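You operate a simulated robot arm through the tools that you are given. There is no shell and no other tool.

You run a simulated robot arm. Do the job below in one go: nothing can be reset, and whatever is moved stays where it is left.

TASK
Take the lint brush on the work table and put it away on the end table. Then take the blue mug from the work table and put it on the green place mat. Then shut the clock-side glass door. Then shut the green door. Then fetch the blue water jug and set it in the green tray. Then open the small door, fetch the orange cloth from the top of the cream shelves and set it on the shelf behind the small door and shut the door again. Then take the teal cloth from the work table and leave it on top of the tin pan. Then put the kettle on the work table away on the sideboard top. The order counts. Set down upright: mug, blue water jug, kettle.

The check looks at the end state, three seconds after you hand in, the way a careful person would. Anything else that was tipped, shoved, dropped, spilled or broken makes it a failure. Flat cloth is picked up by pressing the open fingertips on it (5 to 10 N) and closing them slowly along it; thin cloth reads only 2 to 8 mm in the jaws.

THE ROBOT
A 6-joint arm with a two-finger parallel gripper on a trunk, on a base that moves. Base frame: it is fixed to the floor where the robot stands at the start and does not move with it; the origin is under the middle of the robot, x ahead of it, y to its left, z up. Readings come in m, rad, newtons and seconds.
With the tool pointing down near the work surface it reaches from about 0.22 to 0.66 m from the robot's upright axis, wherever it stands. Its first joint turns from -2.897 to 2.897 rad. Places, roughly: blue water jug (16x11x15 cm) [-2.4, -2.3, 0.9]; clock-side glass door [1.9, -2.7, 1.2]; end table [2.7, -1.2, 0.6]; green door [-1.9, -1.9, 0.6]; green place mat [-1.6, 0, 0.7]; green tray (45x29x11 cm) [-3, 0.5, 0.6]; kettle [-2.75, 1.5, 0.75]; lint brush (12x5x6 cm) [-2.7, 1.7, 0.7]; mug [-2.75, 1.75, 0.75]; orange cloth (8x6x4 cm) [-3.3, -0.2, 1]; shelf behind the small door [-1.7, -2.3, 0.5]; sideboard top [-2.2, -2.2, 0.9]; small door [-1.6, -2.1, 0.6]; teal cloth (11x7x4 cm) [-2.8, 0.9, 0.7]; tin pan (14x13x5 cm) [-2.8, 1.2, 0.7]. Payload 1.57 kg.
The tool frame sits at the grasp point between the pads (the TCP): z along the fingers, y along the line on which they close. The tips reach 0.03 m beyond it. The gripper opens to 0.11 m. The fingers are 0.024 m wide and 0.012 m thick; the gripper's body (0.048 by 0.112 m) begins 0.078 m behind the TCP.
Orientation is that of the tool frame in the base frame, as a unit quaternion [w, x, y, z]. With the fingers straight down and closing along the base's y, the tool's x points along the base's -x, its y along +y and its z along -z.

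THE INTERFACE
- The arm moves only by the tool nudge_tool. Its argument "rows" is a list of rows, each a list of 7 numbers: the gripper command, from -1 (fully open) to 1 (shut), values between in proportion, then the shift along the tool's x, y, z in m, then the turn, a rotation vector about the tool's x, y, z in degrees. In form: [[claw, dx, dy, dz, wx, wy, wz], ...]. A call has 1 to 20 rows; each row shifts and turns the commanded pose from where the row before left it, along the tool's axes as they then stand. A row lasts 0.2 s, in which the tool goes at most 0.05 m and 0.15 rad; a call with a longer step from one row to the next is refused whole, and so is a gripper value outside its range. A pose out of reach is approached as far as the arm can. The call stops where the force on the tool passes 40 N (or 10 N more than at its start, if that is more) or the arm is blocked; 0.2 s more then pass. Each finger travels about 0.108 m/s and halts on what it meets, pressing with about 43 N; the grip force reading is that of the motor and also rises with nothing between the fingers. The clock runs only during rows and for 0.2 s after the last one: add rows that do not move to give the fingers time. The reply holds the time, the measured pose of the TCP, the force on the tool along the base axes, the opening and the grip force, in the units named above and with some noise, with the torque about the TCP (base axes, N m) and any sound that the robot's microphone picked up.
- Cameras (640 x 400 px; columns grow to the right, rows downward): "scene" is now at [0.064, 0.1423, 1.6681]; the picture's right is [0.01, -1.00, 0.00], its down [-0.65, -0.01, -0.76] and it looks along [0.76, 0.01, -0.65] (base axes); focal length 294 px, centre (320, 200). "wrist" rides on the gripper at [0.07, 0.016, -0.141] in the tool frame; the picture's right is [-0.23, 0.97, 0.00], its down [-0.86, -0.20, -0.48] and it looks along [-0.47, -0.11, 0.88] (tool axes); focal length 222 px, centre (320, 200). There is no depth. A picture from a camera that has moved, and an enlarged one, comes with that camera's place and axes in the base frame and with its lens.
- camera(camera): a new picture of that camera. It takes no simulated time.
- lift_body(by): moves the trunk up (or, below 0, down) by that many m; the arm and the scene camera ride with it, the base frame stays. It gives what a move gives, with no picture.
- drive_base(legs): drives the robot by 1 to 6 legs, each [ahead, left, turn to the left] in m, m and rad, along the robot's own axes; the way and the turn of a leg run together, so that a leg with both is an arc; at most 1.5 m and 3.142 rad a leg. The arm and the cameras ride along, it lands a little off, and it stops where it bumps. It gives what a move gives.
- aim_head(pan, tilt): turns the head with the scene camera to pan (to the left, within 2.094 rad either way) and tilt (down, from -0.506 to 1.204), counted from straight ahead of the robot. It gives what a move gives.
- zoom(camera, box): a new picture of the part [left, top, right, bottom] of that camera's present view, enlarged. It takes no simulated time.
- close_job(): hands the job in; it is judged then, once.

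Nothing tells you exact positions but the pictures and the camera data. Unless the task says otherwise, let go and move clear before handing in.

The tools are called after ">>>" as name(argument=value, ...) on one line, values as JSON. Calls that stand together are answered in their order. nudge_tool: Moves the arm, as the interface text tells. Its arguments: {"type":"object","properties":{"rows":{"type":"array"}},"required":["rows"]} The other tools are called the same way: lift_body (by) moves the trunk up or down; drive_base (legs) drives the base; aim_head (pan, tilt) turns the head that bears the scene camera; camera (camera) takes a picture; zoom (camera, box) takes an enlarged picture of a part of a camera's view; close_job () hands the job in.

At the start:

```text
time_s: 0.0
position: [0.5007, 0.1234, 0.9771]
tool_rot: [-0.001, 0.0, 1.0, 0.0]
ft_force: [-0.3, -0.6, -0.2]
moment: [0.01, -0.04, 0.0]
opening: 0.11
grip_force: 0.1
trunk travel left (down, up): [-0.25, 0.34]
robot x, y, heading: [0.0006, 0.0003, -0.003]
head pan, tilt (commanded): [0.014, 0.71]
```

scene: 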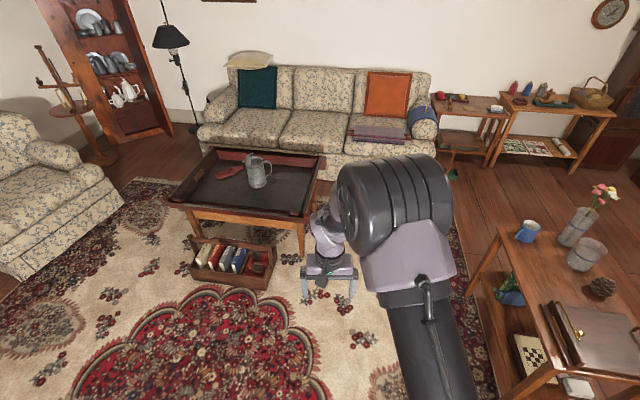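
wrist: 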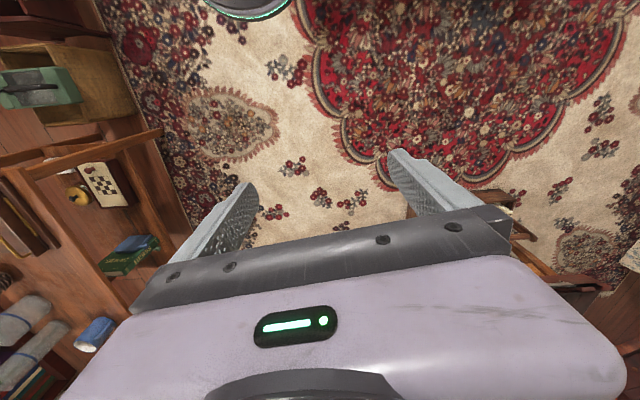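

I see a living room with a sofa ahead, a coffee table, and console tables to the right. The work table is behind me on the left, so I look around with the head first.

>>> aim_head(pan=2.094, tilt=0.4)

```text
time_s: 2.0
position: [0.4998, 0.125, 0.9781]
tool_rot: [0.0, 0.0, 1.0, -0.001]
ft_force: [-0.1, -0.3, 0.5]
moment: [-0.02, -0.01, 0.0]
opening: 0.1101
grip_force: 0.0
trunk travel left (down, up): [-0.25, 0.34]
robot x, y, heading: [0.0009, -0.0032, 0.002]
head pan, tilt (commanded): [2.094, 0.4]
```

>>> camera(camera="scene")

>>> aim_head(pan=-2.094, tilt=0.4)

>>> camera(camera="scene")

>>> aim_head(pan=-1.0, tilt=0.4)

>>> camera(camera="scene")

```text
taken
camera scene: at [-0.0668, 0.2214, 1.6959], right [0.87, 0.5, 0.0], down [0.19, -0.34, -0.92], along [-0.46, 0.8, -0.39], focal length 294 px, centre (320, 200)
```

scene: 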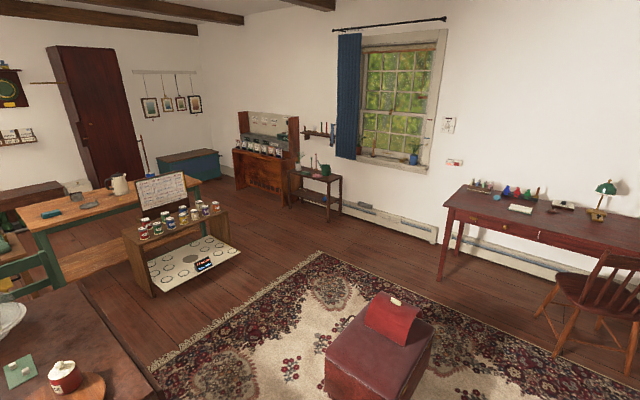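

```text
time_s: 5.4
position: [0.5003, 0.1253, 0.9766]
tool_rot: [0.0, 0.0, 1.0, 0.0]
ft_force: [0.5, -0.4, 0.5]
moment: [-0.03, -0.01, 0.0]
opening: 0.1101
grip_force: 0.1
trunk travel left (down, up): [-0.25, 0.34]
robot x, y, heading: [-0.0014, 0.0014, 0.0]
head pan, tilt (commanded): [-2.094, 0.4]
```

```text
taken
camera scene: at [-0.0668, 0.061, 1.6959], right [-0.87, 0.5, 0.0], down [0.19, 0.34, -0.92], along [-0.46, -0.8, -0.39], focal length 294 px, centre (320, 200)
```

scene: 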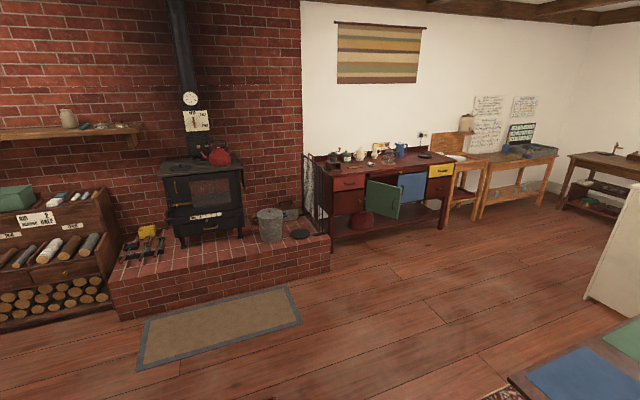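

```text
time_s: 6.7
position: [0.5005, 0.1238, 0.9773]
tool_rot: [0.0, 0.0, 1.0, -0.001]
ft_force: [-0.7, 0.0, -0.2]
moment: [-0.02, 0.01, 0.03]
opening: 0.1099
grip_force: 0.0
trunk travel left (down, up): [-0.25, 0.34]
robot x, y, heading: [-0.0001, -0.0005, -0.001]
head pan, tilt (commanded): [-1.0, 0.4]
```

```text
taken
camera scene: at [0.0295, 0.0632, 1.6959], right [-0.84, -0.54, 0.0], down [-0.21, 0.33, -0.92], along [0.5, -0.78, -0.39], focal length 294 px, centre (320, 200)
```

scene: 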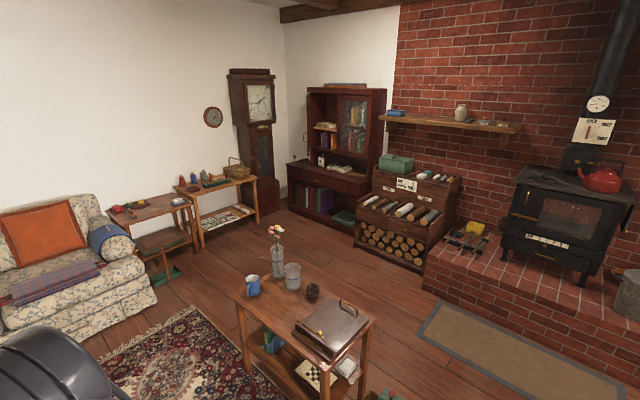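

The work table with the green legs is behind me on the left, with the dining table with mats between. I turn around in place to see the rest.

>>> drive_base(legs=[[0, 0, 3.0]])

>>> aim_head(pan=0.0, tilt=0.5)

>>> camera(camera="scene")

>>> aim_head(pan=-0.6, tilt=0.5)

>>> camera(camera="scene")

>>> aim_head(pan=0.6, tilt=0.5)

>>> camera(camera="scene")

```text
time_s: 14.1
position: [-0.5137, -0.0478, 0.9777]
tool_rot: [0.0, 0.997, -0.075, 0.001]
ft_force: [-0.2, 0.3, 1.1]
moment: [0.0, 0.02, -0.02]
opening: 0.1099
grip_force: 0.1
trunk travel left (down, up): [-0.25, 0.34]
robot x, y, heading: [0.0008, 0.0, 2.991]
head pan, tilt (commanded): [-1.0, 0.4]
```

```text
time_s: 15.4
position: [-0.5133, -0.049, 0.9772]
tool_rot: [0.001, 0.997, -0.075, 0.0]
ft_force: [-0.4, -0.7, 0.5]
moment: [0.01, -0.03, 0.0]
opening: 0.1099
grip_force: 0.0
trunk travel left (down, up): [-0.25, 0.34]
robot x, y, heading: [-0.0007, 0.0018, 2.992]
head pan, tilt (commanded): [0.0, 0.499]
```

```text
taken
camera scene: at [-0.0916, -0.1265, 1.6868], right [0.15, 0.99, 0.0], down [0.47, -0.07, -0.88], along [-0.87, 0.13, -0.48], focal length 294 px, centre (320, 200)
```

scene: 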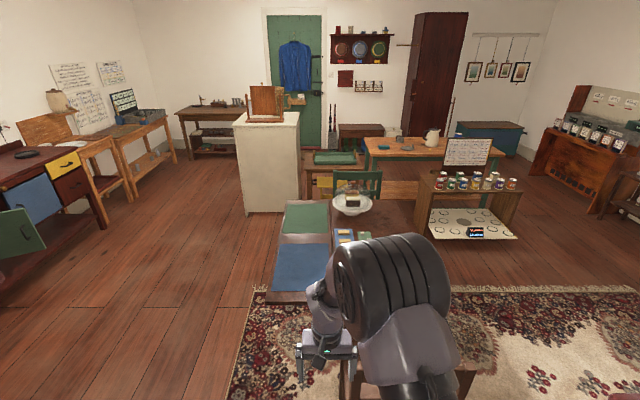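

```text
time_s: 16.4
position: [-0.5128, -0.047, 0.9789]
tool_rot: [0.0, 0.997, -0.075, 0.0]
ft_force: [0.2, -0.6, 0.2]
moment: [-0.02, 0.0, 0.02]
opening: 0.1099
grip_force: 0.0
trunk travel left (down, up): [-0.25, 0.34]
robot x, y, heading: [-0.0034, 0.0002, 2.99]
head pan, tilt (commanded): [-0.6, 0.499]
```

```text
taken
camera scene: at [-0.0683, -0.0782, 1.6867], right [0.68, 0.73, 0.0], down [0.35, -0.33, -0.88], along [-0.64, 0.6, -0.48], focal length 294 px, centre (320, 200)
```

scene: 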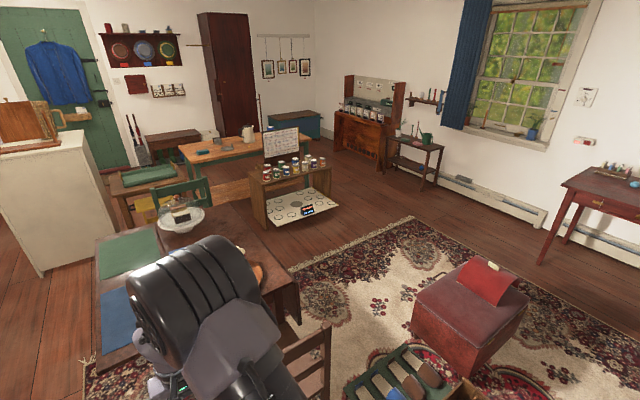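

```text
time_s: 17.8
position: [-0.5139, -0.0492, 0.978]
tool_rot: [-0.001, 0.997, -0.075, 0.0]
ft_force: [0.4, -0.3, -0.3]
moment: [0.0, 0.0, 0.01]
opening: 0.1098
grip_force: 0.1
trunk travel left (down, up): [-0.25, 0.34]
robot x, y, heading: [-0.0035, 0.0006, 2.997]
head pan, tilt (commanded): [0.6, 0.499]
```

```text
taken
camera scene: at [-0.0836, -0.1798, 1.6867], right [-0.43, 0.9, 0.0], down [0.43, 0.21, -0.88], along [-0.79, -0.38, -0.48], focal length 294 px, centre (320, 200)
```

scene: 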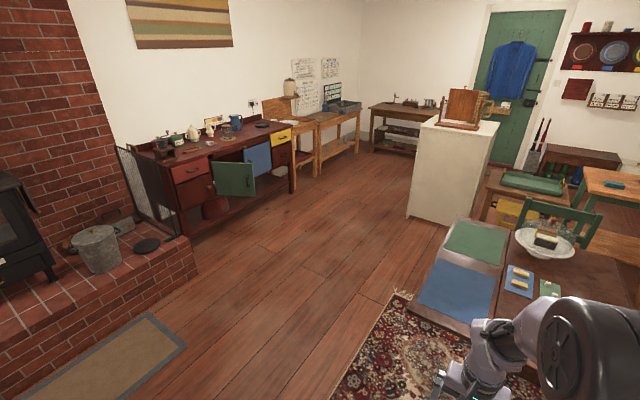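

I take the work table to be at x≈-2.6..-3.3, y≈0.8..2.0, the cream shelves at about (-3.2,-0.2), and the mats at about (-1.6,0). I check the floor near me for obstacles before driving.

>>> aim_head(pan=-0.9, tilt=0.9)

>>> camera(camera="scene")

>>> aim_head(pan=-1.9, tilt=0.8)

>>> camera(camera="scene")

>>> aim_head(pan=0.6, tilt=0.9)

>>> camera(camera="scene")

>>> aim_head(pan=1.6, tilt=0.7)

>>> camera(camera="scene")

```text
time_s: 19.4
position: [-0.5137, -0.0476, 0.977]
tool_rot: [0.0, 0.997, -0.075, 0.0]
ft_force: [-0.3, 0.2, -0.6]
moment: [0.0, -0.04, 0.01]
opening: 0.1102
grip_force: 0.2
trunk travel left (down, up): [-0.25, 0.34]
robot x, y, heading: [0.0025, 0.0023, 2.996]
head pan, tilt (commanded): [-0.901, 0.901]
```

```text
taken
camera scene: at [-0.0392, -0.0747, 1.6529], right [0.87, 0.5, 0.0], down [0.39, -0.68, -0.62], along [-0.31, 0.54, -0.78], focal length 294 px, centre (320, 200)
```

scene: 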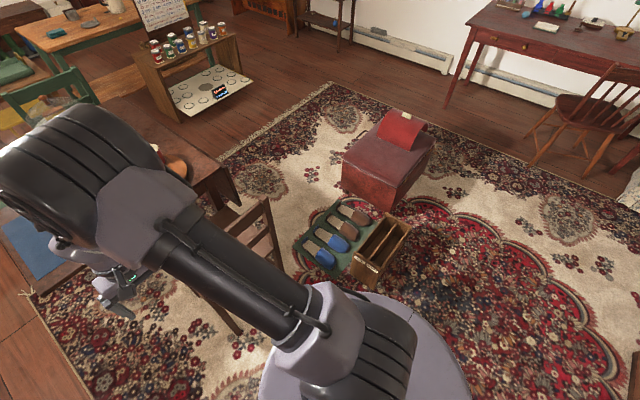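

```text
time_s: 20.7
position: [-0.5121, -0.0465, 0.9767]
tool_rot: [0.0, 0.997, -0.074, 0.0]
ft_force: [-0.4, 0.3, 0.9]
moment: [-0.04, 0.03, -0.01]
opening: 0.11
grip_force: 0.0
trunk travel left (down, up): [-0.25, 0.34]
robot x, y, heading: [-0.0007, 0.0011, 2.997]
head pan, tilt (commanded): [-1.901, 0.799]
```

```text
taken
camera scene: at [0.0355, -0.0686, 1.6608], right [0.89, -0.46, 0.0], down [-0.33, -0.64, -0.7], along [0.32, 0.62, -0.72], focal length 294 px, centre (320, 200)
```

scene: 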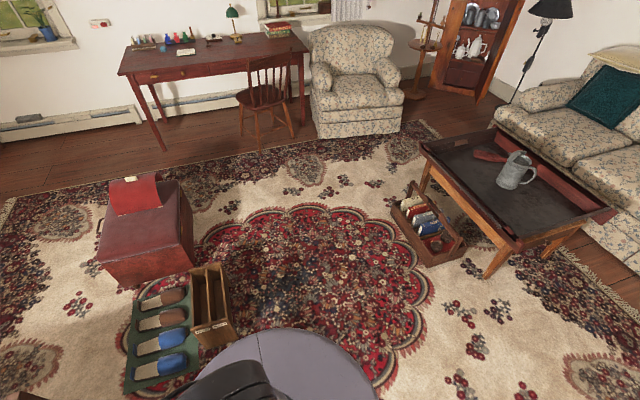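

```text
time_s: 22.9
position: [-0.5149, -0.0475, 0.9764]
tool_rot: [0.0, 0.997, -0.075, 0.0]
ft_force: [-0.2, -0.4, 0.0]
moment: [0.03, 0.01, 0.0]
opening: 0.1099
grip_force: 0.1
trunk travel left (down, up): [-0.25, 0.34]
robot x, y, heading: [0.0, 0.0013, 2.99]
head pan, tilt (commanded): [0.6, 0.901]
```

```text
taken
camera scene: at [-0.0697, -0.173, 1.6529], right [-0.43, 0.9, 0.0], down [0.71, 0.34, -0.62], along [-0.56, -0.27, -0.78], focal length 294 px, centre (320, 200)
```

scene: 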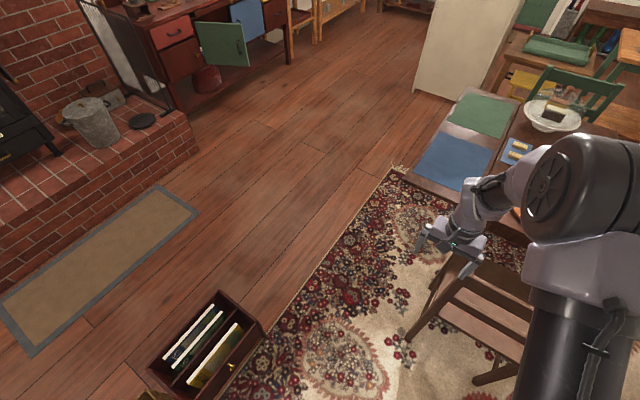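

```text
time_s: 24.2
position: [-0.5128, -0.0485, 0.9765]
tool_rot: [-0.001, 0.997, -0.074, 0.0]
ft_force: [0.0, -0.2, 0.1]
moment: [0.05, 0.0, -0.02]
opening: 0.11
grip_force: 0.1
trunk travel left (down, up): [-0.25, 0.34]
robot x, y, heading: [0.0002, 0.0014, 2.99]
head pan, tilt (commanded): [1.6, 0.7]
```

```text
taken
camera scene: at [-0.012, -0.2245, 1.669], right [-0.99, 0.12, 0.0], down [0.08, 0.64, -0.76], along [-0.09, -0.76, -0.64], focal length 294 px, centre (320, 200)
```

scene: 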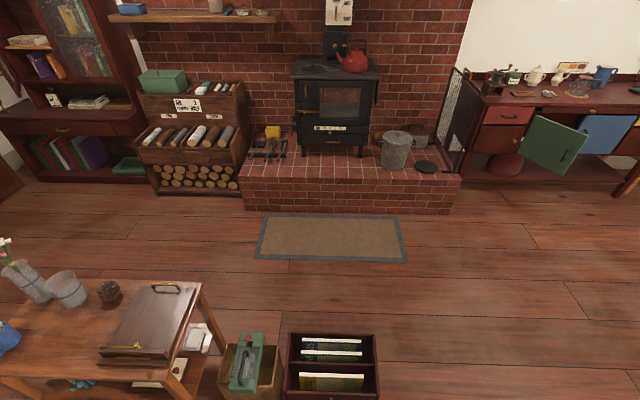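

The space around me holds a chair (west), a slipper rack (north) and a book box (south). I check my own base size by looking straight down and zoom on the work table area.

>>> aim_head(pan=1.2, tilt=1.204)

>>> camera(camera="scene")

>>> aim_head(pan=-0.6, tilt=0.3)

>>> zoom(camera="scene", box=[120, 150, 360, 300])

```text
time_s: 25.1
position: [-0.5141, -0.0465, 0.9771]
tool_rot: [0.0, 0.997, -0.076, 0.001]
ft_force: [-0.6, -0.6, 0.1]
moment: [0.04, -0.01, 0.02]
opening: 0.11
grip_force: 0.1
trunk travel left (down, up): [-0.25, 0.34]
robot x, y, heading: [0.0016, -0.0004, 2.992]
head pan, tilt (commanded): [1.201, 1.201]
```

```text
taken
camera scene: at [-0.0295, -0.1888, 1.6331], right [-0.87, 0.5, 0.0], down [0.46, 0.81, -0.36], along [-0.18, -0.32, -0.93], focal length 294 px, centre (320, 200)
```

scene: 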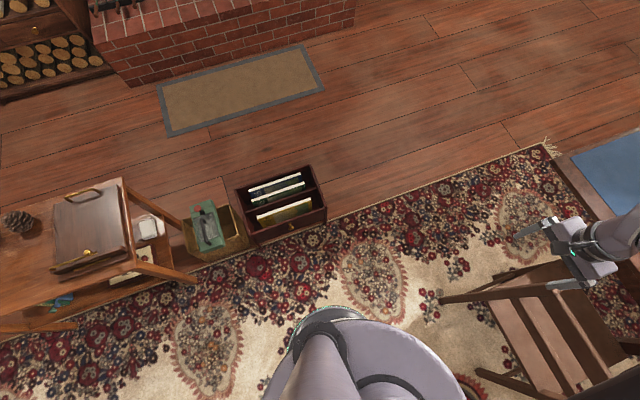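

```text
time_s: 26.9
position: [-0.5139, -0.0488, 0.9769]
tool_rot: [0.0, 0.997, -0.075, 0.0]
ft_force: [-0.2, -0.4, -0.2]
moment: [-0.01, 0.02, 0.05]
opening: 0.1102
grip_force: 0.0
trunk travel left (down, up): [-0.25, 0.34]
robot x, y, heading: [0.0007, 0.0037, 2.991]
head pan, tilt (commanded): [-0.6, 0.3]
```

```text
2.67 times, centred on (240, 225) of scene
camera zoom: at [-0.07, -0.0765, 1.7051], right [0.68, 0.73, 0.0], down [0.22, -0.2, -0.96], along [-0.7, 0.65, -0.3], focal length 783 px, centre (533, 133)
```

zoom: 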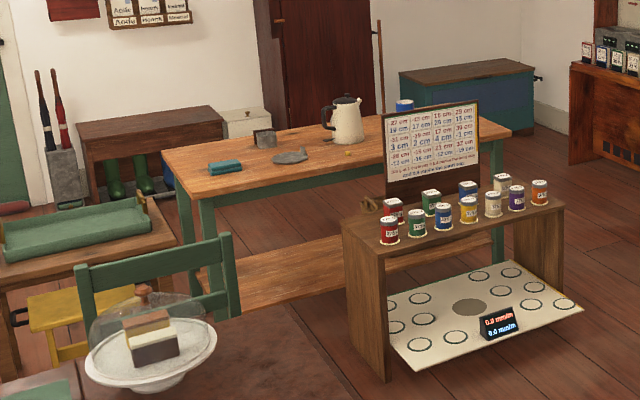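

My base is about 0.22 m in radius, so the gap between the chair leg and the book box is wide enough. I drive along the south of the dining table toward the west side of the work table, with the trunk raised a little for clearance.

>>> lift_body(by=0.12)

>>> drive_base(legs=[[-0.015, 0.1, 0], [0.559, 0.317, 0], [0.416, 0.589, 0]])

>>> aim_head(pan=0.0, tilt=0.6)

>>> camera(camera="scene")

```text
time_s: 28.4
position: [-0.514, -0.048, 1.0979]
tool_rot: [0.001, 0.997, -0.075, 0.0]
ft_force: [0.2, 0.0, 0.6]
moment: [-0.01, 0.03, 0.0]
opening: 0.1099
grip_force: 0.0
trunk travel left (down, up): [-0.37, 0.22]
robot x, y, heading: [-0.0013, 0.0004, 2.994]
head pan, tilt (commanded): [-0.6, 0.3]
```

```text
time_s: 36.3
position: [-1.6213, -0.8839, 1.0977]
tool_rot: [0.001, 0.997, -0.081, 0.0]
ft_force: [-0.6, 0.5, -0.4]
moment: [0.04, -0.01, 0.0]
opening: 0.1101
grip_force: 0.0
trunk travel left (down, up): [-0.37, 0.22]
robot x, y, heading: [-1.1054, -0.841, 2.981]
head pan, tilt (commanded): [-0.6, 0.3]
```

```text
time_s: 37.3
position: [-1.621, -0.8816, 1.0967]
tool_rot: [-0.001, 0.997, -0.079, 0.0]
ft_force: [-0.3, -0.7, -0.7]
moment: [-0.02, 0.03, -0.03]
opening: 0.1104
grip_force: 0.0
trunk travel left (down, up): [-0.37, 0.22]
robot x, y, heading: [-1.1051, -0.8434, 2.976]
head pan, tilt (commanded): [0.0, 0.6]
```

```text
taken
camera scene: at [-1.1971, -0.9658, 1.7977], right [0.16, 0.99, 0.0], down [0.56, -0.09, -0.83], along [-0.81, 0.13, -0.56], focal length 294 px, centre (320, 200)
```

scene: 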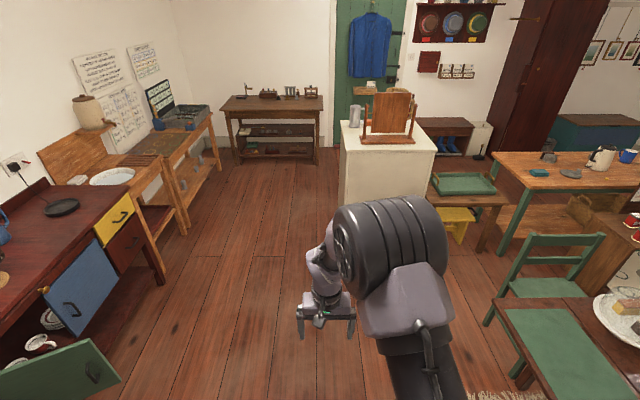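

The way west is open south of the cream shelves. I drive on along it.

>>> drive_base(legs=[[1.012, 0.3, 0], [1.012, 0.3, 0]])

>>> aim_head(pan=-0.9, tilt=0.6)

>>> camera(camera="scene")

>>> aim_head(pan=0.0, tilt=0.6)

>>> camera(camera="scene")

>>> aim_head(pan=2.0, tilt=0.5)

>>> camera(camera="scene")

```text
time_s: 47.8
position: [-3.7085, -1.1347, 1.0973]
tool_rot: [0.0, 0.996, -0.086, 0.0]
ft_force: [0.2, 0.5, 0.0]
moment: [-0.01, -0.01, 0.02]
opening: 0.1098
grip_force: 0.0
trunk travel left (down, up): [-0.37, 0.22]
robot x, y, heading: [-3.1927, -1.0964, 2.968]
head pan, tilt (commanded): [0.0, 0.6]
```

```text
time_s: 49.0
position: [-3.7085, -1.1341, 1.0972]
tool_rot: [0.0, 0.996, -0.086, 0.0]
ft_force: [-0.4, 0.7, -0.6]
moment: [0.02, 0.03, 0.04]
opening: 0.11
grip_force: 0.1
trunk travel left (down, up): [-0.37, 0.22]
robot x, y, heading: [-3.1913, -1.0955, 2.969]
head pan, tilt (commanded): [-0.901, 0.6]
```

```text
taken
camera scene: at [-3.2412, -1.1609, 1.7977], right [0.88, 0.48, 0.0], down [0.27, -0.5, -0.83], along [-0.39, 0.72, -0.56], focal length 294 px, centre (320, 200)
```

scene: 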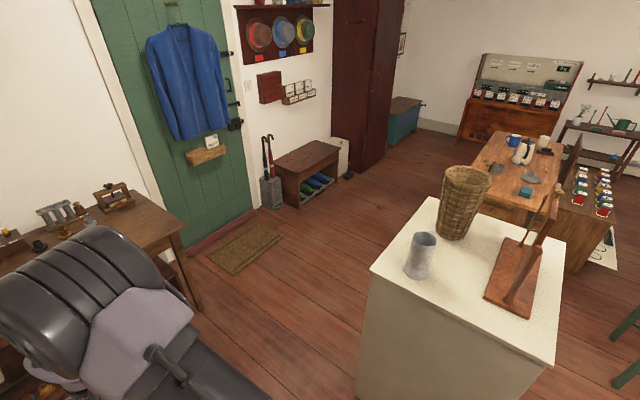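

```text
time_s: 50.2
position: [-3.7098, -1.134, 1.0979]
tool_rot: [0.0, 0.996, -0.086, 0.001]
ft_force: [-0.5, -0.7, 0.3]
moment: [-0.04, 0.0, -0.03]
opening: 0.1099
grip_force: 0.0
trunk travel left (down, up): [-0.37, 0.22]
robot x, y, heading: [-3.1945, -1.0948, 2.968]
head pan, tilt (commanded): [0.0, 0.6]
```

```text
taken
camera scene: at [-3.2861, -1.2233, 1.7977], right [0.17, 0.98, 0.0], down [0.56, -0.1, -0.83], along [-0.81, 0.14, -0.56], focal length 294 px, centre (320, 200)
```

scene: 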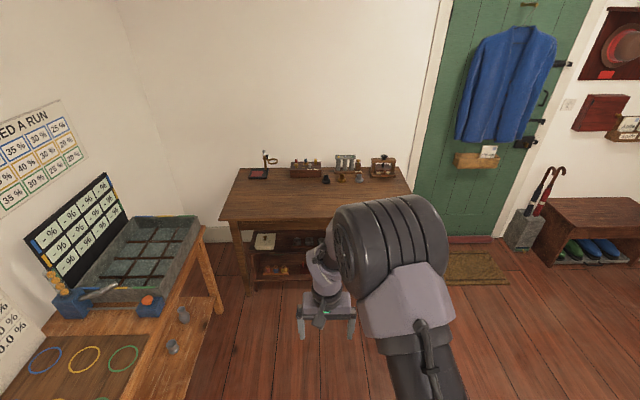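

```text
time_s: 52.1
position: [-3.7084, -1.1349, 1.0972]
tool_rot: [0.0, 0.996, -0.087, 0.0]
ft_force: [-0.3, -0.8, 0.0]
moment: [-0.01, 0.01, 0.01]
opening: 0.11
grip_force: 0.1
trunk travel left (down, up): [-0.37, 0.22]
robot x, y, heading: [-3.196, -1.0956, 2.972]
head pan, tilt (commanded): [2.0, 0.499]
```

```text
taken
camera scene: at [-3.176, -1.3266, 1.8067], right [-0.97, -0.25, 0.0], down [-0.12, 0.46, -0.88], along [0.22, -0.85, -0.48], focal length 294 px, centre (320, 200)
```

scene: 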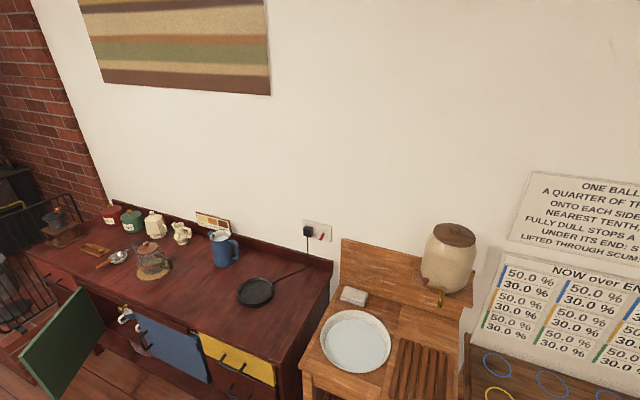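

The west passage is wide. I look for the orange cloth on top of the cream shelves, with a zoomed view.

>>> aim_head(pan=-1.3, tilt=0.7)

>>> zoom(camera="scene", box=[160, 60, 480, 260])

```text
time_s: 54.9
position: [-3.7084, -1.1347, 1.0974]
tool_rot: [0.0, 0.996, -0.087, 0.0]
ft_force: [0.1, 0.2, -0.1]
moment: [-0.01, -0.02, 0.0]
opening: 0.1099
grip_force: 0.0
trunk travel left (down, up): [-0.37, 0.22]
robot x, y, heading: [-3.1926, -1.0958, 2.97]
head pan, tilt (commanded): [-1.3, 0.7]
```

```text
2.00 times, centred on (320, 160) of scene
camera zoom: at [-3.2073, -1.154, 1.789], right [1.0, 0.1, 0.0], down [0.06, -0.64, -0.76], along [-0.07, 0.76, -0.64], focal length 588 px, centre (320, 280)
```

zoom: 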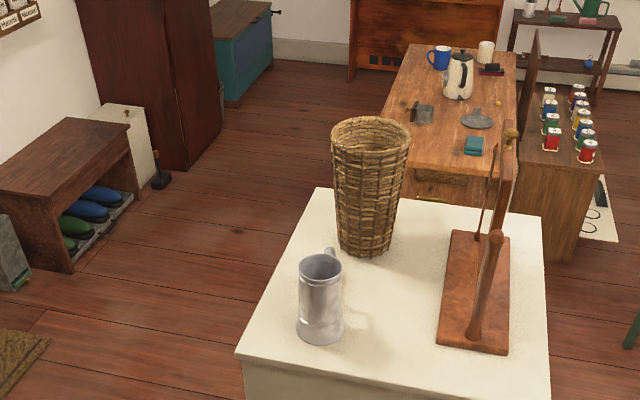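

I can see the blue mug at about (-2.88,1.83), lint brush at (-2.63,1.79) and kettle at (-2.81,1.53). The brush and mug are best reached from the north end of the table, so I drive around the west side.

>>> drive_base(legs=[[0.713, -0.278, 0], [0, 0, -1.4], [1.5, 0, 0], [1.5, 0, 0]])

>>> aim_head(pan=-1.3, tilt=0.6)

>>> camera(camera="scene")

>>> aim_head(pan=-0.3, tilt=0.7)

>>> camera(camera="scene")

```text
time_s: 76.4
position: [-3.9279, 2.7876, 1.0967]
tool_rot: [0.0, -0.706, 0.708, 0.0]
ft_force: [0.5, 0.2, -0.2]
moment: [-0.02, -0.01, 0.02]
opening: 0.1098
grip_force: 0.1
trunk travel left (down, up): [-0.37, 0.22]
robot x, y, heading: [-3.8091, 2.2859, 1.564]
head pan, tilt (commanded): [-1.3, 0.7]
```

```text
time_s: 77.1
position: [-3.9283, 2.7852, 1.0979]
tool_rot: [0.0, -0.705, 0.709, 0.0]
ft_force: [0.0, -0.1, 0.9]
moment: [-0.02, -0.03, -0.02]
opening: 0.1101
grip_force: 0.0
trunk travel left (down, up): [-0.37, 0.22]
robot x, y, heading: [-3.801, 2.2866, 1.571]
head pan, tilt (commanded): [-1.3, 0.6]
```

```text
taken
camera scene: at [-3.8603, 2.2907, 1.7976], right [0.27, -0.96, 0.0], down [-0.55, -0.15, -0.82], along [0.8, 0.22, -0.57], focal length 294 px, centre (320, 200)
```

scene: 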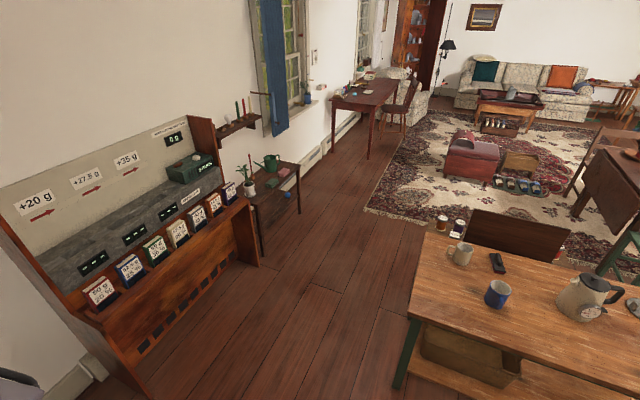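

```text
time_s: 78.4
position: [-3.9283, 2.7869, 1.0964]
tool_rot: [0.0, -0.707, 0.708, 0.0]
ft_force: [0.8, 0.2, -0.5]
moment: [0.0, 0.02, -0.02]
opening: 0.1103
grip_force: 0.0
trunk travel left (down, up): [-0.37, 0.22]
robot x, y, heading: [-3.8048, 2.2829, 1.573]
head pan, tilt (commanded): [-0.3, 0.7]
```

```text
taken
camera scene: at [-3.9202, 2.3484, 1.789], right [0.95, -0.3, 0.0], down [-0.19, -0.61, -0.77], along [0.23, 0.73, -0.64], focal length 294 px, centre (320, 200)
```

scene: 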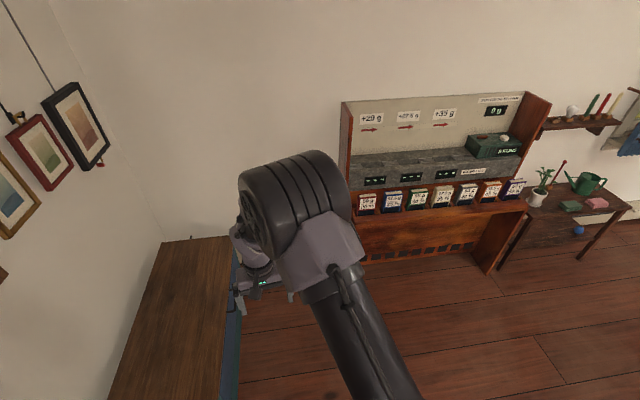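

The table's north edge runs near y≈2.1, with the brush at about (-2.63,1.73), mug (-2.88,1.77), a white mug beside it, and the kettle at (-2.82,1.43). I move to the north end, facing south.

>>> drive_base(legs=[[0.12, 0, 0], [0, 0, -3.14], [0, 1.1, 0]])

>>> aim_head(pan=0.2, tilt=1.0)

>>> camera(camera="scene")

>>> camera(camera="wrist")

```text
time_s: 92.2
position: [-2.5621, 1.9361, 1.0973]
tool_rot: [0.0, 0.697, 0.717, 0.0]
ft_force: [-0.8, -0.3, -0.1]
moment: [0.0, 0.02, -0.01]
opening: 0.1102
grip_force: 0.1
trunk travel left (down, up): [-0.37, 0.22]
robot x, y, heading: [-2.7001, 2.4311, -1.548]
head pan, tilt (commanded): [-0.3, 0.7]
```

```text
time_s: 93.1
position: [-2.5618, 1.9364, 1.097]
tool_rot: [-0.001, 0.697, 0.717, 0.001]
ft_force: [0.7, -0.1, -0.2]
moment: [0.04, -0.01, 0.03]
opening: 0.11
grip_force: 0.0
trunk travel left (down, up): [-0.37, 0.22]
robot x, y, heading: [-2.7004, 2.4326, -1.541]
head pan, tilt (commanded): [0.201, 1.0]
```

```text
taken
camera scene: at [-2.5458, 2.3911, 1.7657], right [-0.97, -0.23, 0.0], down [-0.19, 0.82, -0.54], along [0.12, -0.53, -0.84], focal length 294 px, centre (320, 200)
```

scene: 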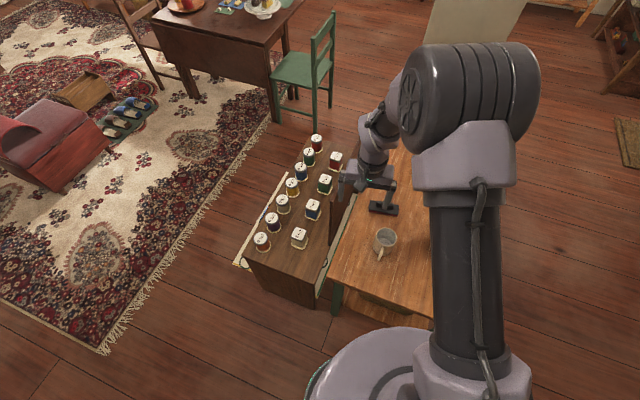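

```text
taken
camera wrist: at [-2.5485, 2.0078, 1.2408], right [0.98, -0.2, 0.0], down [-0.18, -0.86, 0.48], along [-0.1, -0.47, -0.88], focal length 222 px, centre (320, 200)
```

wrist: 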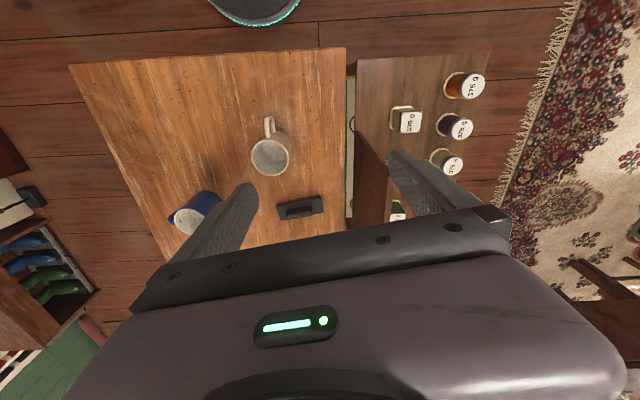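

The brush lies at about (-2.66,1.72), long side along x, and the white mug is north of it. I zoom in for detail.

>>> zoom(camera="wrist", box=[160, 80, 400, 230])

>>> zoom(camera="scene", box=[320, 160, 440, 280])

```text
2.67 times, centred on (280, 155) of wrist
camera zoom: at [-2.5485, 2.0078, 1.2408], right [0.98, -0.2, 0.0], down [-0.18, -0.86, 0.48], along [-0.1, -0.47, -0.88], focal length 592 px, centre (427, 320)
```

zoom: 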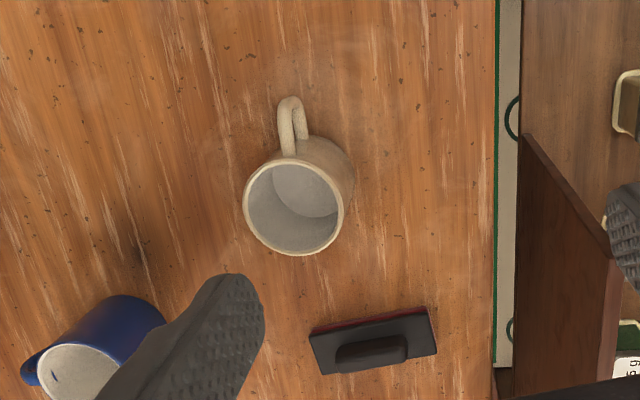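

```text
3.33 times, centred on (380, 220) of scene
camera zoom: at [-2.5458, 2.3911, 1.7657], right [-0.97, -0.23, 0.0], down [-0.19, 0.82, -0.54], along [0.12, -0.53, -0.84], focal length 979 px, centre (120, 133)
```

zoom: 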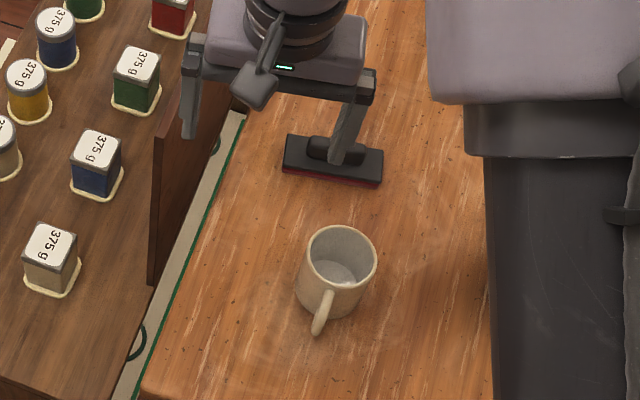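

The brush is a block with a raised handle, its long side along x. I move over it and turn the gripper by 90° so that it closes along y.

>>> nudge_tool(rows=[[-1, -0.0426, -0.0218, 0, 0, 0, 0], [-1, -0.0426, -0.0218, 0, 0, 0, 0], [-1, -0.0426, -0.0218, 0, 0, 0, 0], [-1, -0.0426, -0.0218, 0, 0, 0, 0], [-1, -0.0426, -0.0218, 0, 0, 0, 0], [-1, 0, 0, 0, 0, 0, -8.3], [-1, 0, 0, 0, 0, 0, -8.3], [-1, 0, 0, 0, 0, 0, -8.3], [-1, 0, 0, 0, 0, 0, -8.3], [-1, 0, 0, 0, 0, 0, -8.3], [-1, 0, 0, 0, 0, 0, -8.3], [-1, 0, 0, 0, 0, 0, -8.3], [-1, 0, 0, 0, 0, 0, -8.3], [-1, 0, 0, 0, 0, 0, -8.3], [-1, 0, 0, 0, 0, 0, -8.3], [-1, 0, 0, 0, 0, 0, -5.4], [-1, 0, 0, 0.04, 0, 0, 0], [-1, 0, 0, 0.04, 0, 0, 0], [-1, 0, 0, 0.04, 0, 0, 0], [-1, 0, 0, 0, 0, 0, 0]])

>>> camera(camera="wrist")

>>> camera(camera="scene")

```text
time_s: 97.3
position: [-2.6633, 1.7597, 0.9852]
tool_rot: [0.0, 0.0, 1.0, 0.0]
ft_force: [0.6, 0.4, -1.0]
moment: [0.01, 0.01, 0.0]
opening: 0.11
grip_force: 0.1
out of reach, approached as far as the arm can: row 5, 17, 18, 19
trunk travel left (down, up): [-0.37, 0.22]
robot x, y, heading: [-2.7002, 2.4351, -1.547]
head pan, tilt (commanded): [0.201, 1.0]
```

```text
taken
camera wrist: at [-2.7338, 1.7761, 1.1287], right [0.23, 0.97, 0.0], down [0.86, -0.2, 0.48], along [0.47, -0.11, -0.88], focal length 222 px, centre (320, 200)
```

wrist: 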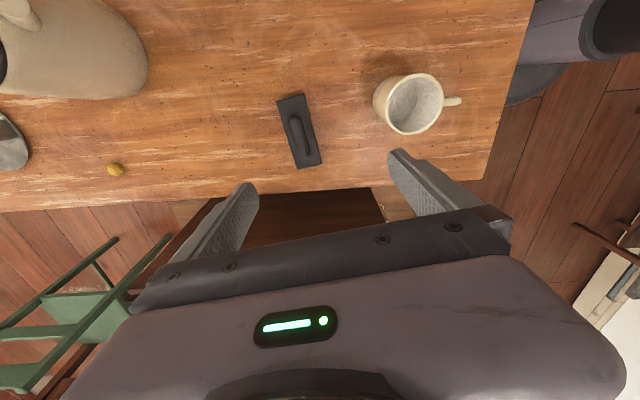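

```text
taken
camera scene: at [-2.5458, 2.3914, 1.7657], right [-0.97, -0.23, 0.0], down [-0.19, 0.82, -0.54], along [0.12, -0.53, -0.84], focal length 294 px, centre (320, 200)
```

scene: 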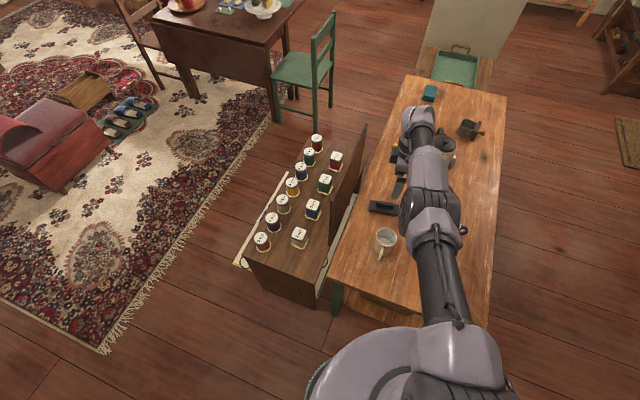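

Brush is at about (-2.66,1.724); I'm at the edge of reach and there is room to move closer (table edge y≈2.09, my base front ≈2.22). I move 9 cm ahead.

>>> drive_base(legs=[[0.085, 0, 0]])

>>> nudge_tool(rows=[[-1, 0, 0, 0, 0, 0, 0]])

>>> camera(camera="wrist")

```text
time_s: 98.4
position: [-2.6617, 1.6731, 0.9846]
tool_rot: [0.0, 0.0, 1.0, 0.0]
ft_force: [-1.1, -0.8, 0.4]
moment: [0.06, 0.0, 0.0]
opening: 0.1099
grip_force: 0.0
trunk travel left (down, up): [-0.37, 0.22]
robot x, y, heading: [-2.6972, 2.3477, -1.542]
head pan, tilt (commanded): [0.201, 1.0]
```

```text
time_s: 98.8
position: [-2.6621, 1.6731, 0.986]
tool_rot: [0.0, 0.001, 1.0, 0.0]
ft_force: [0.3, -0.4, 0.2]
moment: [-0.02, -0.03, 0.01]
opening: 0.1099
grip_force: 0.1
trunk travel left (down, up): [-0.37, 0.22]
robot x, y, heading: [-2.6986, 2.3507, -1.54]
head pan, tilt (commanded): [0.201, 1.0]
```

```text
taken
camera wrist: at [-2.7322, 1.6897, 1.1288], right [0.23, 0.97, 0.0], down [0.85, -0.2, 0.48], along [0.47, -0.11, -0.88], focal length 222 px, centre (320, 200)
```

wrist: 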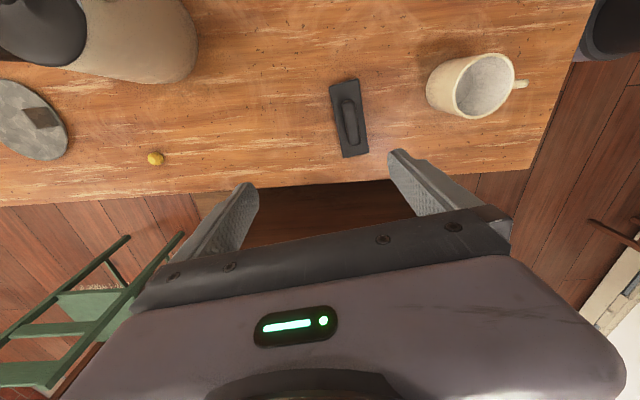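

The brush centre is at (-2.664,1.723). I centre over it and go down part way.

>>> nudge_tool(rows=[[-1, 0.002, 0.045, 0.0, 0, 0, 0], [-1, 0, 0.005, 0.045, 0, 0, 0], [-1, 0, 0, 0.045, 0, 0, 0], [-1, 0, 0, 0.045, 0, 0, 0], [-1, 0, 0, 0.04, 0, 0, 0], [-1, 0, 0, 0, 0, 0, 0]])

>>> camera(camera="wrist")

>>> zoom(camera="scene", box=[320, 130, 480, 230])

```text
time_s: 100.2
position: [-2.6597, 1.7202, 0.8497]
tool_rot: [0.0, 0.0, 1.0, 0.0]
ft_force: [-0.1, 0.8, 0.5]
moment: [0.02, 0.0, 0.01]
opening: 0.1098
grip_force: 0.1
out of reach, approached as far as the arm can: row 1, 2, 3, 4, 5
trunk travel left (down, up): [-0.37, 0.22]
robot x, y, heading: [-2.7011, 2.3484, -1.544]
head pan, tilt (commanded): [0.201, 1.0]
```

```text
taken
camera wrist: at [-2.7302, 1.7376, 0.993], right [0.23, 0.97, 0.0], down [0.85, -0.2, 0.48], along [0.47, -0.11, -0.88], focal length 222 px, centre (320, 200)
```

wrist: 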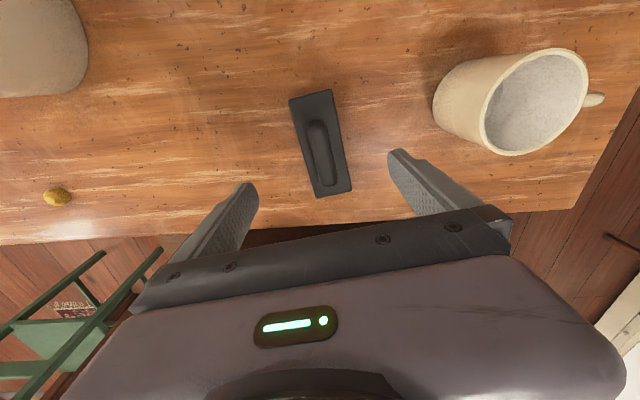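

```text
4.00 times, centred on (400, 180) of scene
camera zoom: at [-2.5436, 2.3045, 1.7657], right [-0.97, -0.23, 0.0], down [-0.19, 0.82, -0.54], along [0.12, -0.53, -0.84], focal length 1175 px, centre (0, 280)
```

zoom: 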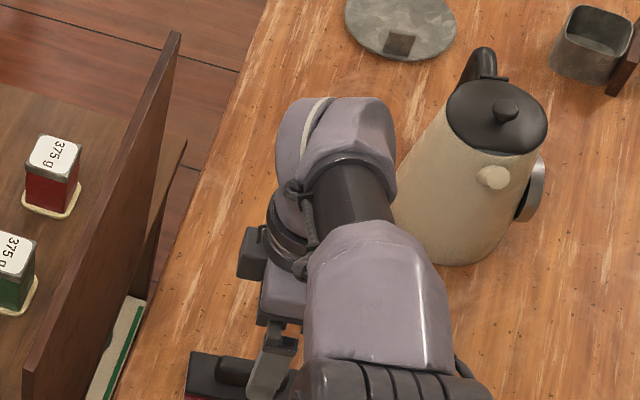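

The brush is centred between the fingers. I make the final descent with the trunk, which keeps the arm within reach.

>>> lift_body(by=-0.08)

>>> camera(camera="wrist")

```text
time_s: 101.4
position: [-2.6608, 1.7216, 0.7694]
tool_rot: [0.0, -0.001, 1.0, -0.001]
ft_force: [0.0, -0.6, 0.2]
moment: [0.02, 0.0, 0.02]
opening: 0.1097
grip_force: 0.0
trunk travel left (down, up): [-0.29, 0.3]
robot x, y, heading: [-2.7007, 2.3513, -1.542]
head pan, tilt (commanded): [0.201, 1.0]
```

```text
taken
camera wrist: at [-2.7302, 1.7377, 0.9136], right [0.23, 0.97, 0.0], down [0.85, -0.2, 0.48], along [0.47, -0.11, -0.88], focal length 222 px, centre (320, 200)
```

wrist: 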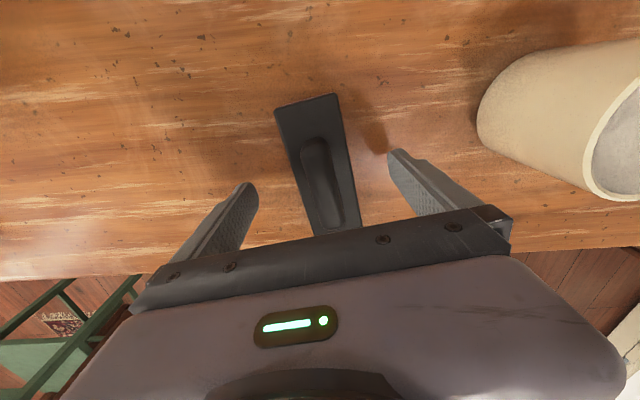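

>>> lift_body(by=-0.03)

>>> camera(camera="wrist")

```text
time_s: 101.9
position: [-2.6599, 1.7199, 0.7504]
tool_rot: [0.001, 0.001, 1.0, 0.0]
ft_force: [-1.5, 11.0, 18.8]
moment: [0.08, 0.28, 0.09]
opening: 0.1102
grip_force: 0.0
trunk travel left (down, up): [-0.267, 0.323]
robot x, y, heading: [-2.6958, 2.348, -1.548]
head pan, tilt (commanded): [0.201, 1.0]
stopped: the force on the tool passed its limit at 56 N (the readings are from after the stop); the commanded pose is now the measured one
```

```text
taken
camera wrist: at [-2.7304, 1.737, 0.8936], right [0.23, 0.97, 0.0], down [0.85, -0.2, 0.48], along [0.47, -0.11, -0.88], focal length 222 px, centre (320, 200)
```

wrist: 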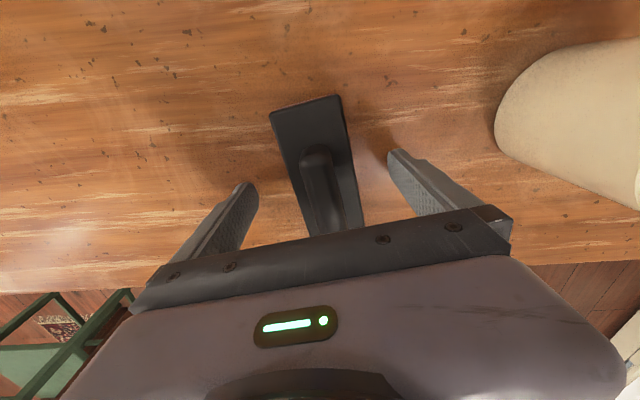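

The fingertips touched the table, so its top is at z≈0.72. I raise slightly and close on the brush.

>>> lift_body(by=0.008)

>>> nudge_tool(rows=[[0.2, 0, 0, 0, 0, 0, 0], [0.4, 0, 0, 0, 0, 0, 0], [0.6, 0, 0, 0, 0, 0, 0], [0.6, 0, 0, 0, 0, 0, 0], [0.8, 0, 0, 0, 0, 0, 0], [1, 0, 0, 0, 0, 0, 0], [1, 0, 0, 0, 0, 0, 0]])

>>> camera(camera="wrist")

```text
time_s: 102.5
position: [-2.6607, 1.7207, 0.7568]
tool_rot: [0.0, 0.002, 1.0, 0.001]
ft_force: [-0.3, -0.1, 0.3]
moment: [0.01, 0.03, 0.0]
opening: 0.1099
grip_force: 0.0
trunk travel left (down, up): [-0.275, 0.315]
robot x, y, heading: [-2.703, 2.346, -1.544]
head pan, tilt (commanded): [0.201, 1.0]
```

```text
time_s: 104.1
position: [-2.6602, 1.7206, 0.7573]
tool_rot: [0.0, 0.001, 1.0, 0.0]
ft_force: [0.4, -0.8, -0.4]
moment: [0.01, 0.04, 0.01]
opening: 0.0477
grip_force: 43.4
trunk travel left (down, up): [-0.275, 0.315]
robot x, y, heading: [-2.6967, 2.3465, -1.543]
head pan, tilt (commanded): [0.201, 1.0]
```

```text
taken
camera wrist: at [-2.7302, 1.7368, 0.9009], right [0.23, 0.97, 0.0], down [0.85, -0.2, 0.48], along [0.47, -0.11, -0.88], focal length 222 px, centre (320, 200)
```

wrist: 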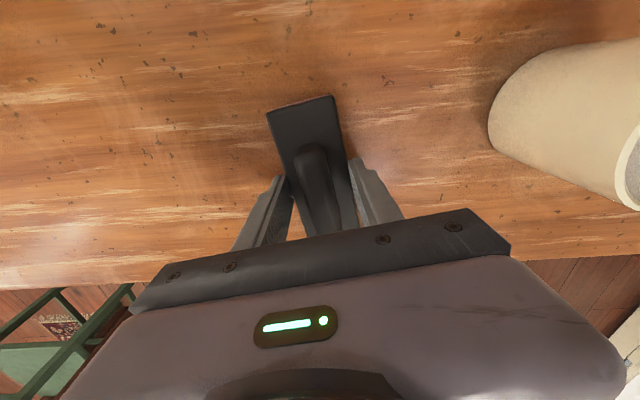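

Gripped (4.8 cm). I lift it clear, draw the arm in and turn east to take it to the end table by the north side of the room.

>>> lift_body(by=0.3)

>>> nudge_tool(rows=[[1, 0, 0.045, 0, 0, 0, 0], [1, 0, 0.045, 0, 0, 0, 0], [1, 0, 0.045, 0, 0, 0, 0], [1, 0, 0.045, 0, 0, 0, 0], [1, 0, 0, 0, 0, 0, 0]])

>>> drive_base(legs=[[-0.05, 0, 0], [0, 0, 1.54]])

>>> aim_head(pan=0.0, tilt=0.6)

>>> camera(camera="scene")

>>> camera(camera="wrist")

```text
time_s: 107.1
position: [-2.6606, 1.72, 1.0576]
tool_rot: [0.001, 0.001, 1.0, 0.0]
ft_force: [-0.6, 0.1, -0.2]
moment: [0.04, 0.03, 0.01]
opening: 0.0472
grip_force: 43.0
trunk travel left (down, up): [-0.575, 0.015]
robot x, y, heading: [-2.6947, 2.3461, -1.543]
head pan, tilt (commanded): [0.201, 1.0]
```

```text
time_s: 108.3
position: [-2.6596, 1.8984, 1.0581]
tool_rot: [0.001, 0.001, 1.0, 0.0]
ft_force: [0.4, 0.9, -1.3]
moment: [0.01, 0.0, 0.03]
opening: 0.0473
grip_force: 42.7
trunk travel left (down, up): [-0.575, 0.015]
robot x, y, heading: [-2.6962, 2.345, -1.545]
head pan, tilt (commanded): [0.201, 1.0]
```

```text
time_s: 112.9
position: [-2.2501, 2.4114, 1.0584]
tool_rot: [0.001, -0.688, 0.726, -0.001]
ft_force: [-0.1, -0.5, -1.0]
moment: [-0.02, 0.0, -0.02]
opening: 0.0474
grip_force: 42.8
trunk travel left (down, up): [-0.575, 0.015]
robot x, y, heading: [-2.7013, 2.395, -0.021]
head pan, tilt (commanded): [0.201, 1.0]
```

```text
time_s: 113.8
position: [-2.2498, 2.4122, 1.0583]
tool_rot: [0.0, -0.688, 0.726, 0.0]
ft_force: [0.2, 0.0, -0.7]
moment: [0.0, 0.0, 0.0]
opening: 0.0472
grip_force: 43.3
trunk travel left (down, up): [-0.575, 0.015]
robot x, y, heading: [-2.6973, 2.3963, -0.022]
head pan, tilt (commanded): [0.0, 0.6]
```

```text
taken
camera scene: at [-2.6279, 2.5361, 2.0031], right [-0.02, -1.0, 0.0], down [-0.57, 0.01, -0.82], along [0.82, -0.02, -0.57], focal length 294 px, centre (320, 200)
```

scene: 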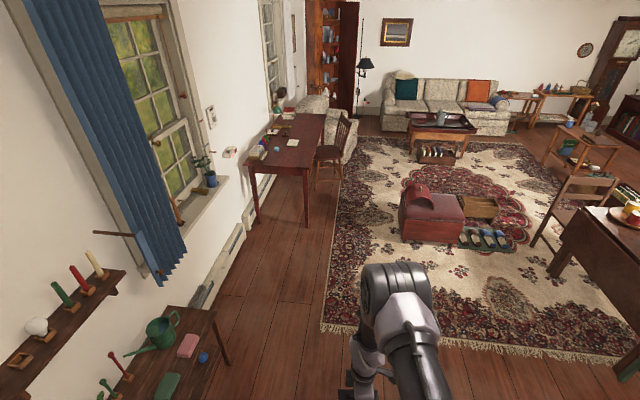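

```text
taken
camera wrist: at [-2.2703, 2.3436, 1.2018], right [-0.96, 0.28, 0.0], down [0.25, 0.84, 0.48], along [0.13, 0.46, -0.88], focal length 222 px, centre (320, 200)
```

wrist: 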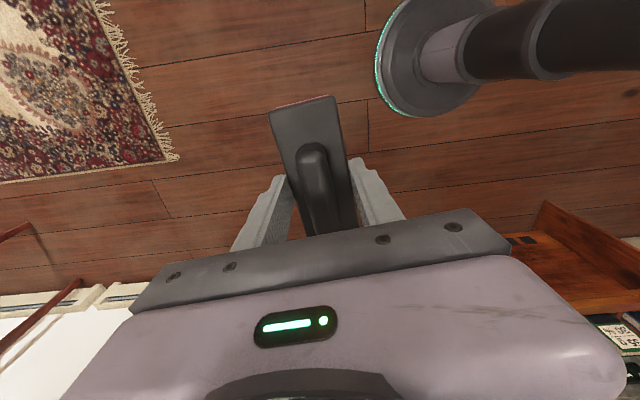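

The route east along the desk side is clear. I drive the first stretch.

>>> drive_base(legs=[[1.401, -0.165, 0], [1.4, 0.031, 0]])

>>> aim_head(pan=-0.7, tilt=0.8)

>>> camera(camera="scene")

```text
time_s: 127.4
position: [0.5383, 2.1708, 1.0585]
tool_rot: [0.001, -0.684, 0.73, 0.0]
ft_force: [-0.4, -0.1, -0.3]
moment: [0.0, 0.0, -0.02]
opening: 0.0473
grip_force: 42.7
trunk travel left (down, up): [-0.575, 0.015]
robot x, y, heading: [0.091, 2.1614, -0.038]
head pan, tilt (commanded): [0.0, 0.6]
```

```text
time_s: 128.4
position: [0.5406, 2.172, 1.0578]
tool_rot: [0.0, -0.684, 0.729, 0.0]
ft_force: [-0.4, 0.4, 0.0]
moment: [0.05, 0.03, 0.03]
opening: 0.0473
grip_force: 43.3
trunk travel left (down, up): [-0.575, 0.015]
robot x, y, heading: [0.0922, 2.1631, -0.037]
head pan, tilt (commanded): [-0.7, 0.799]
```

```text
taken
camera scene: at [0.1338, 2.2489, 1.9863], right [-0.67, -0.74, 0.0], down [-0.53, 0.48, -0.7], along [0.52, -0.47, -0.72], focal length 294 px, centre (320, 200)
```

scene: 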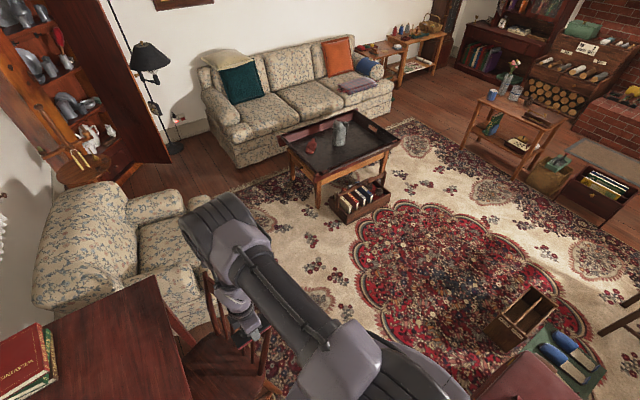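

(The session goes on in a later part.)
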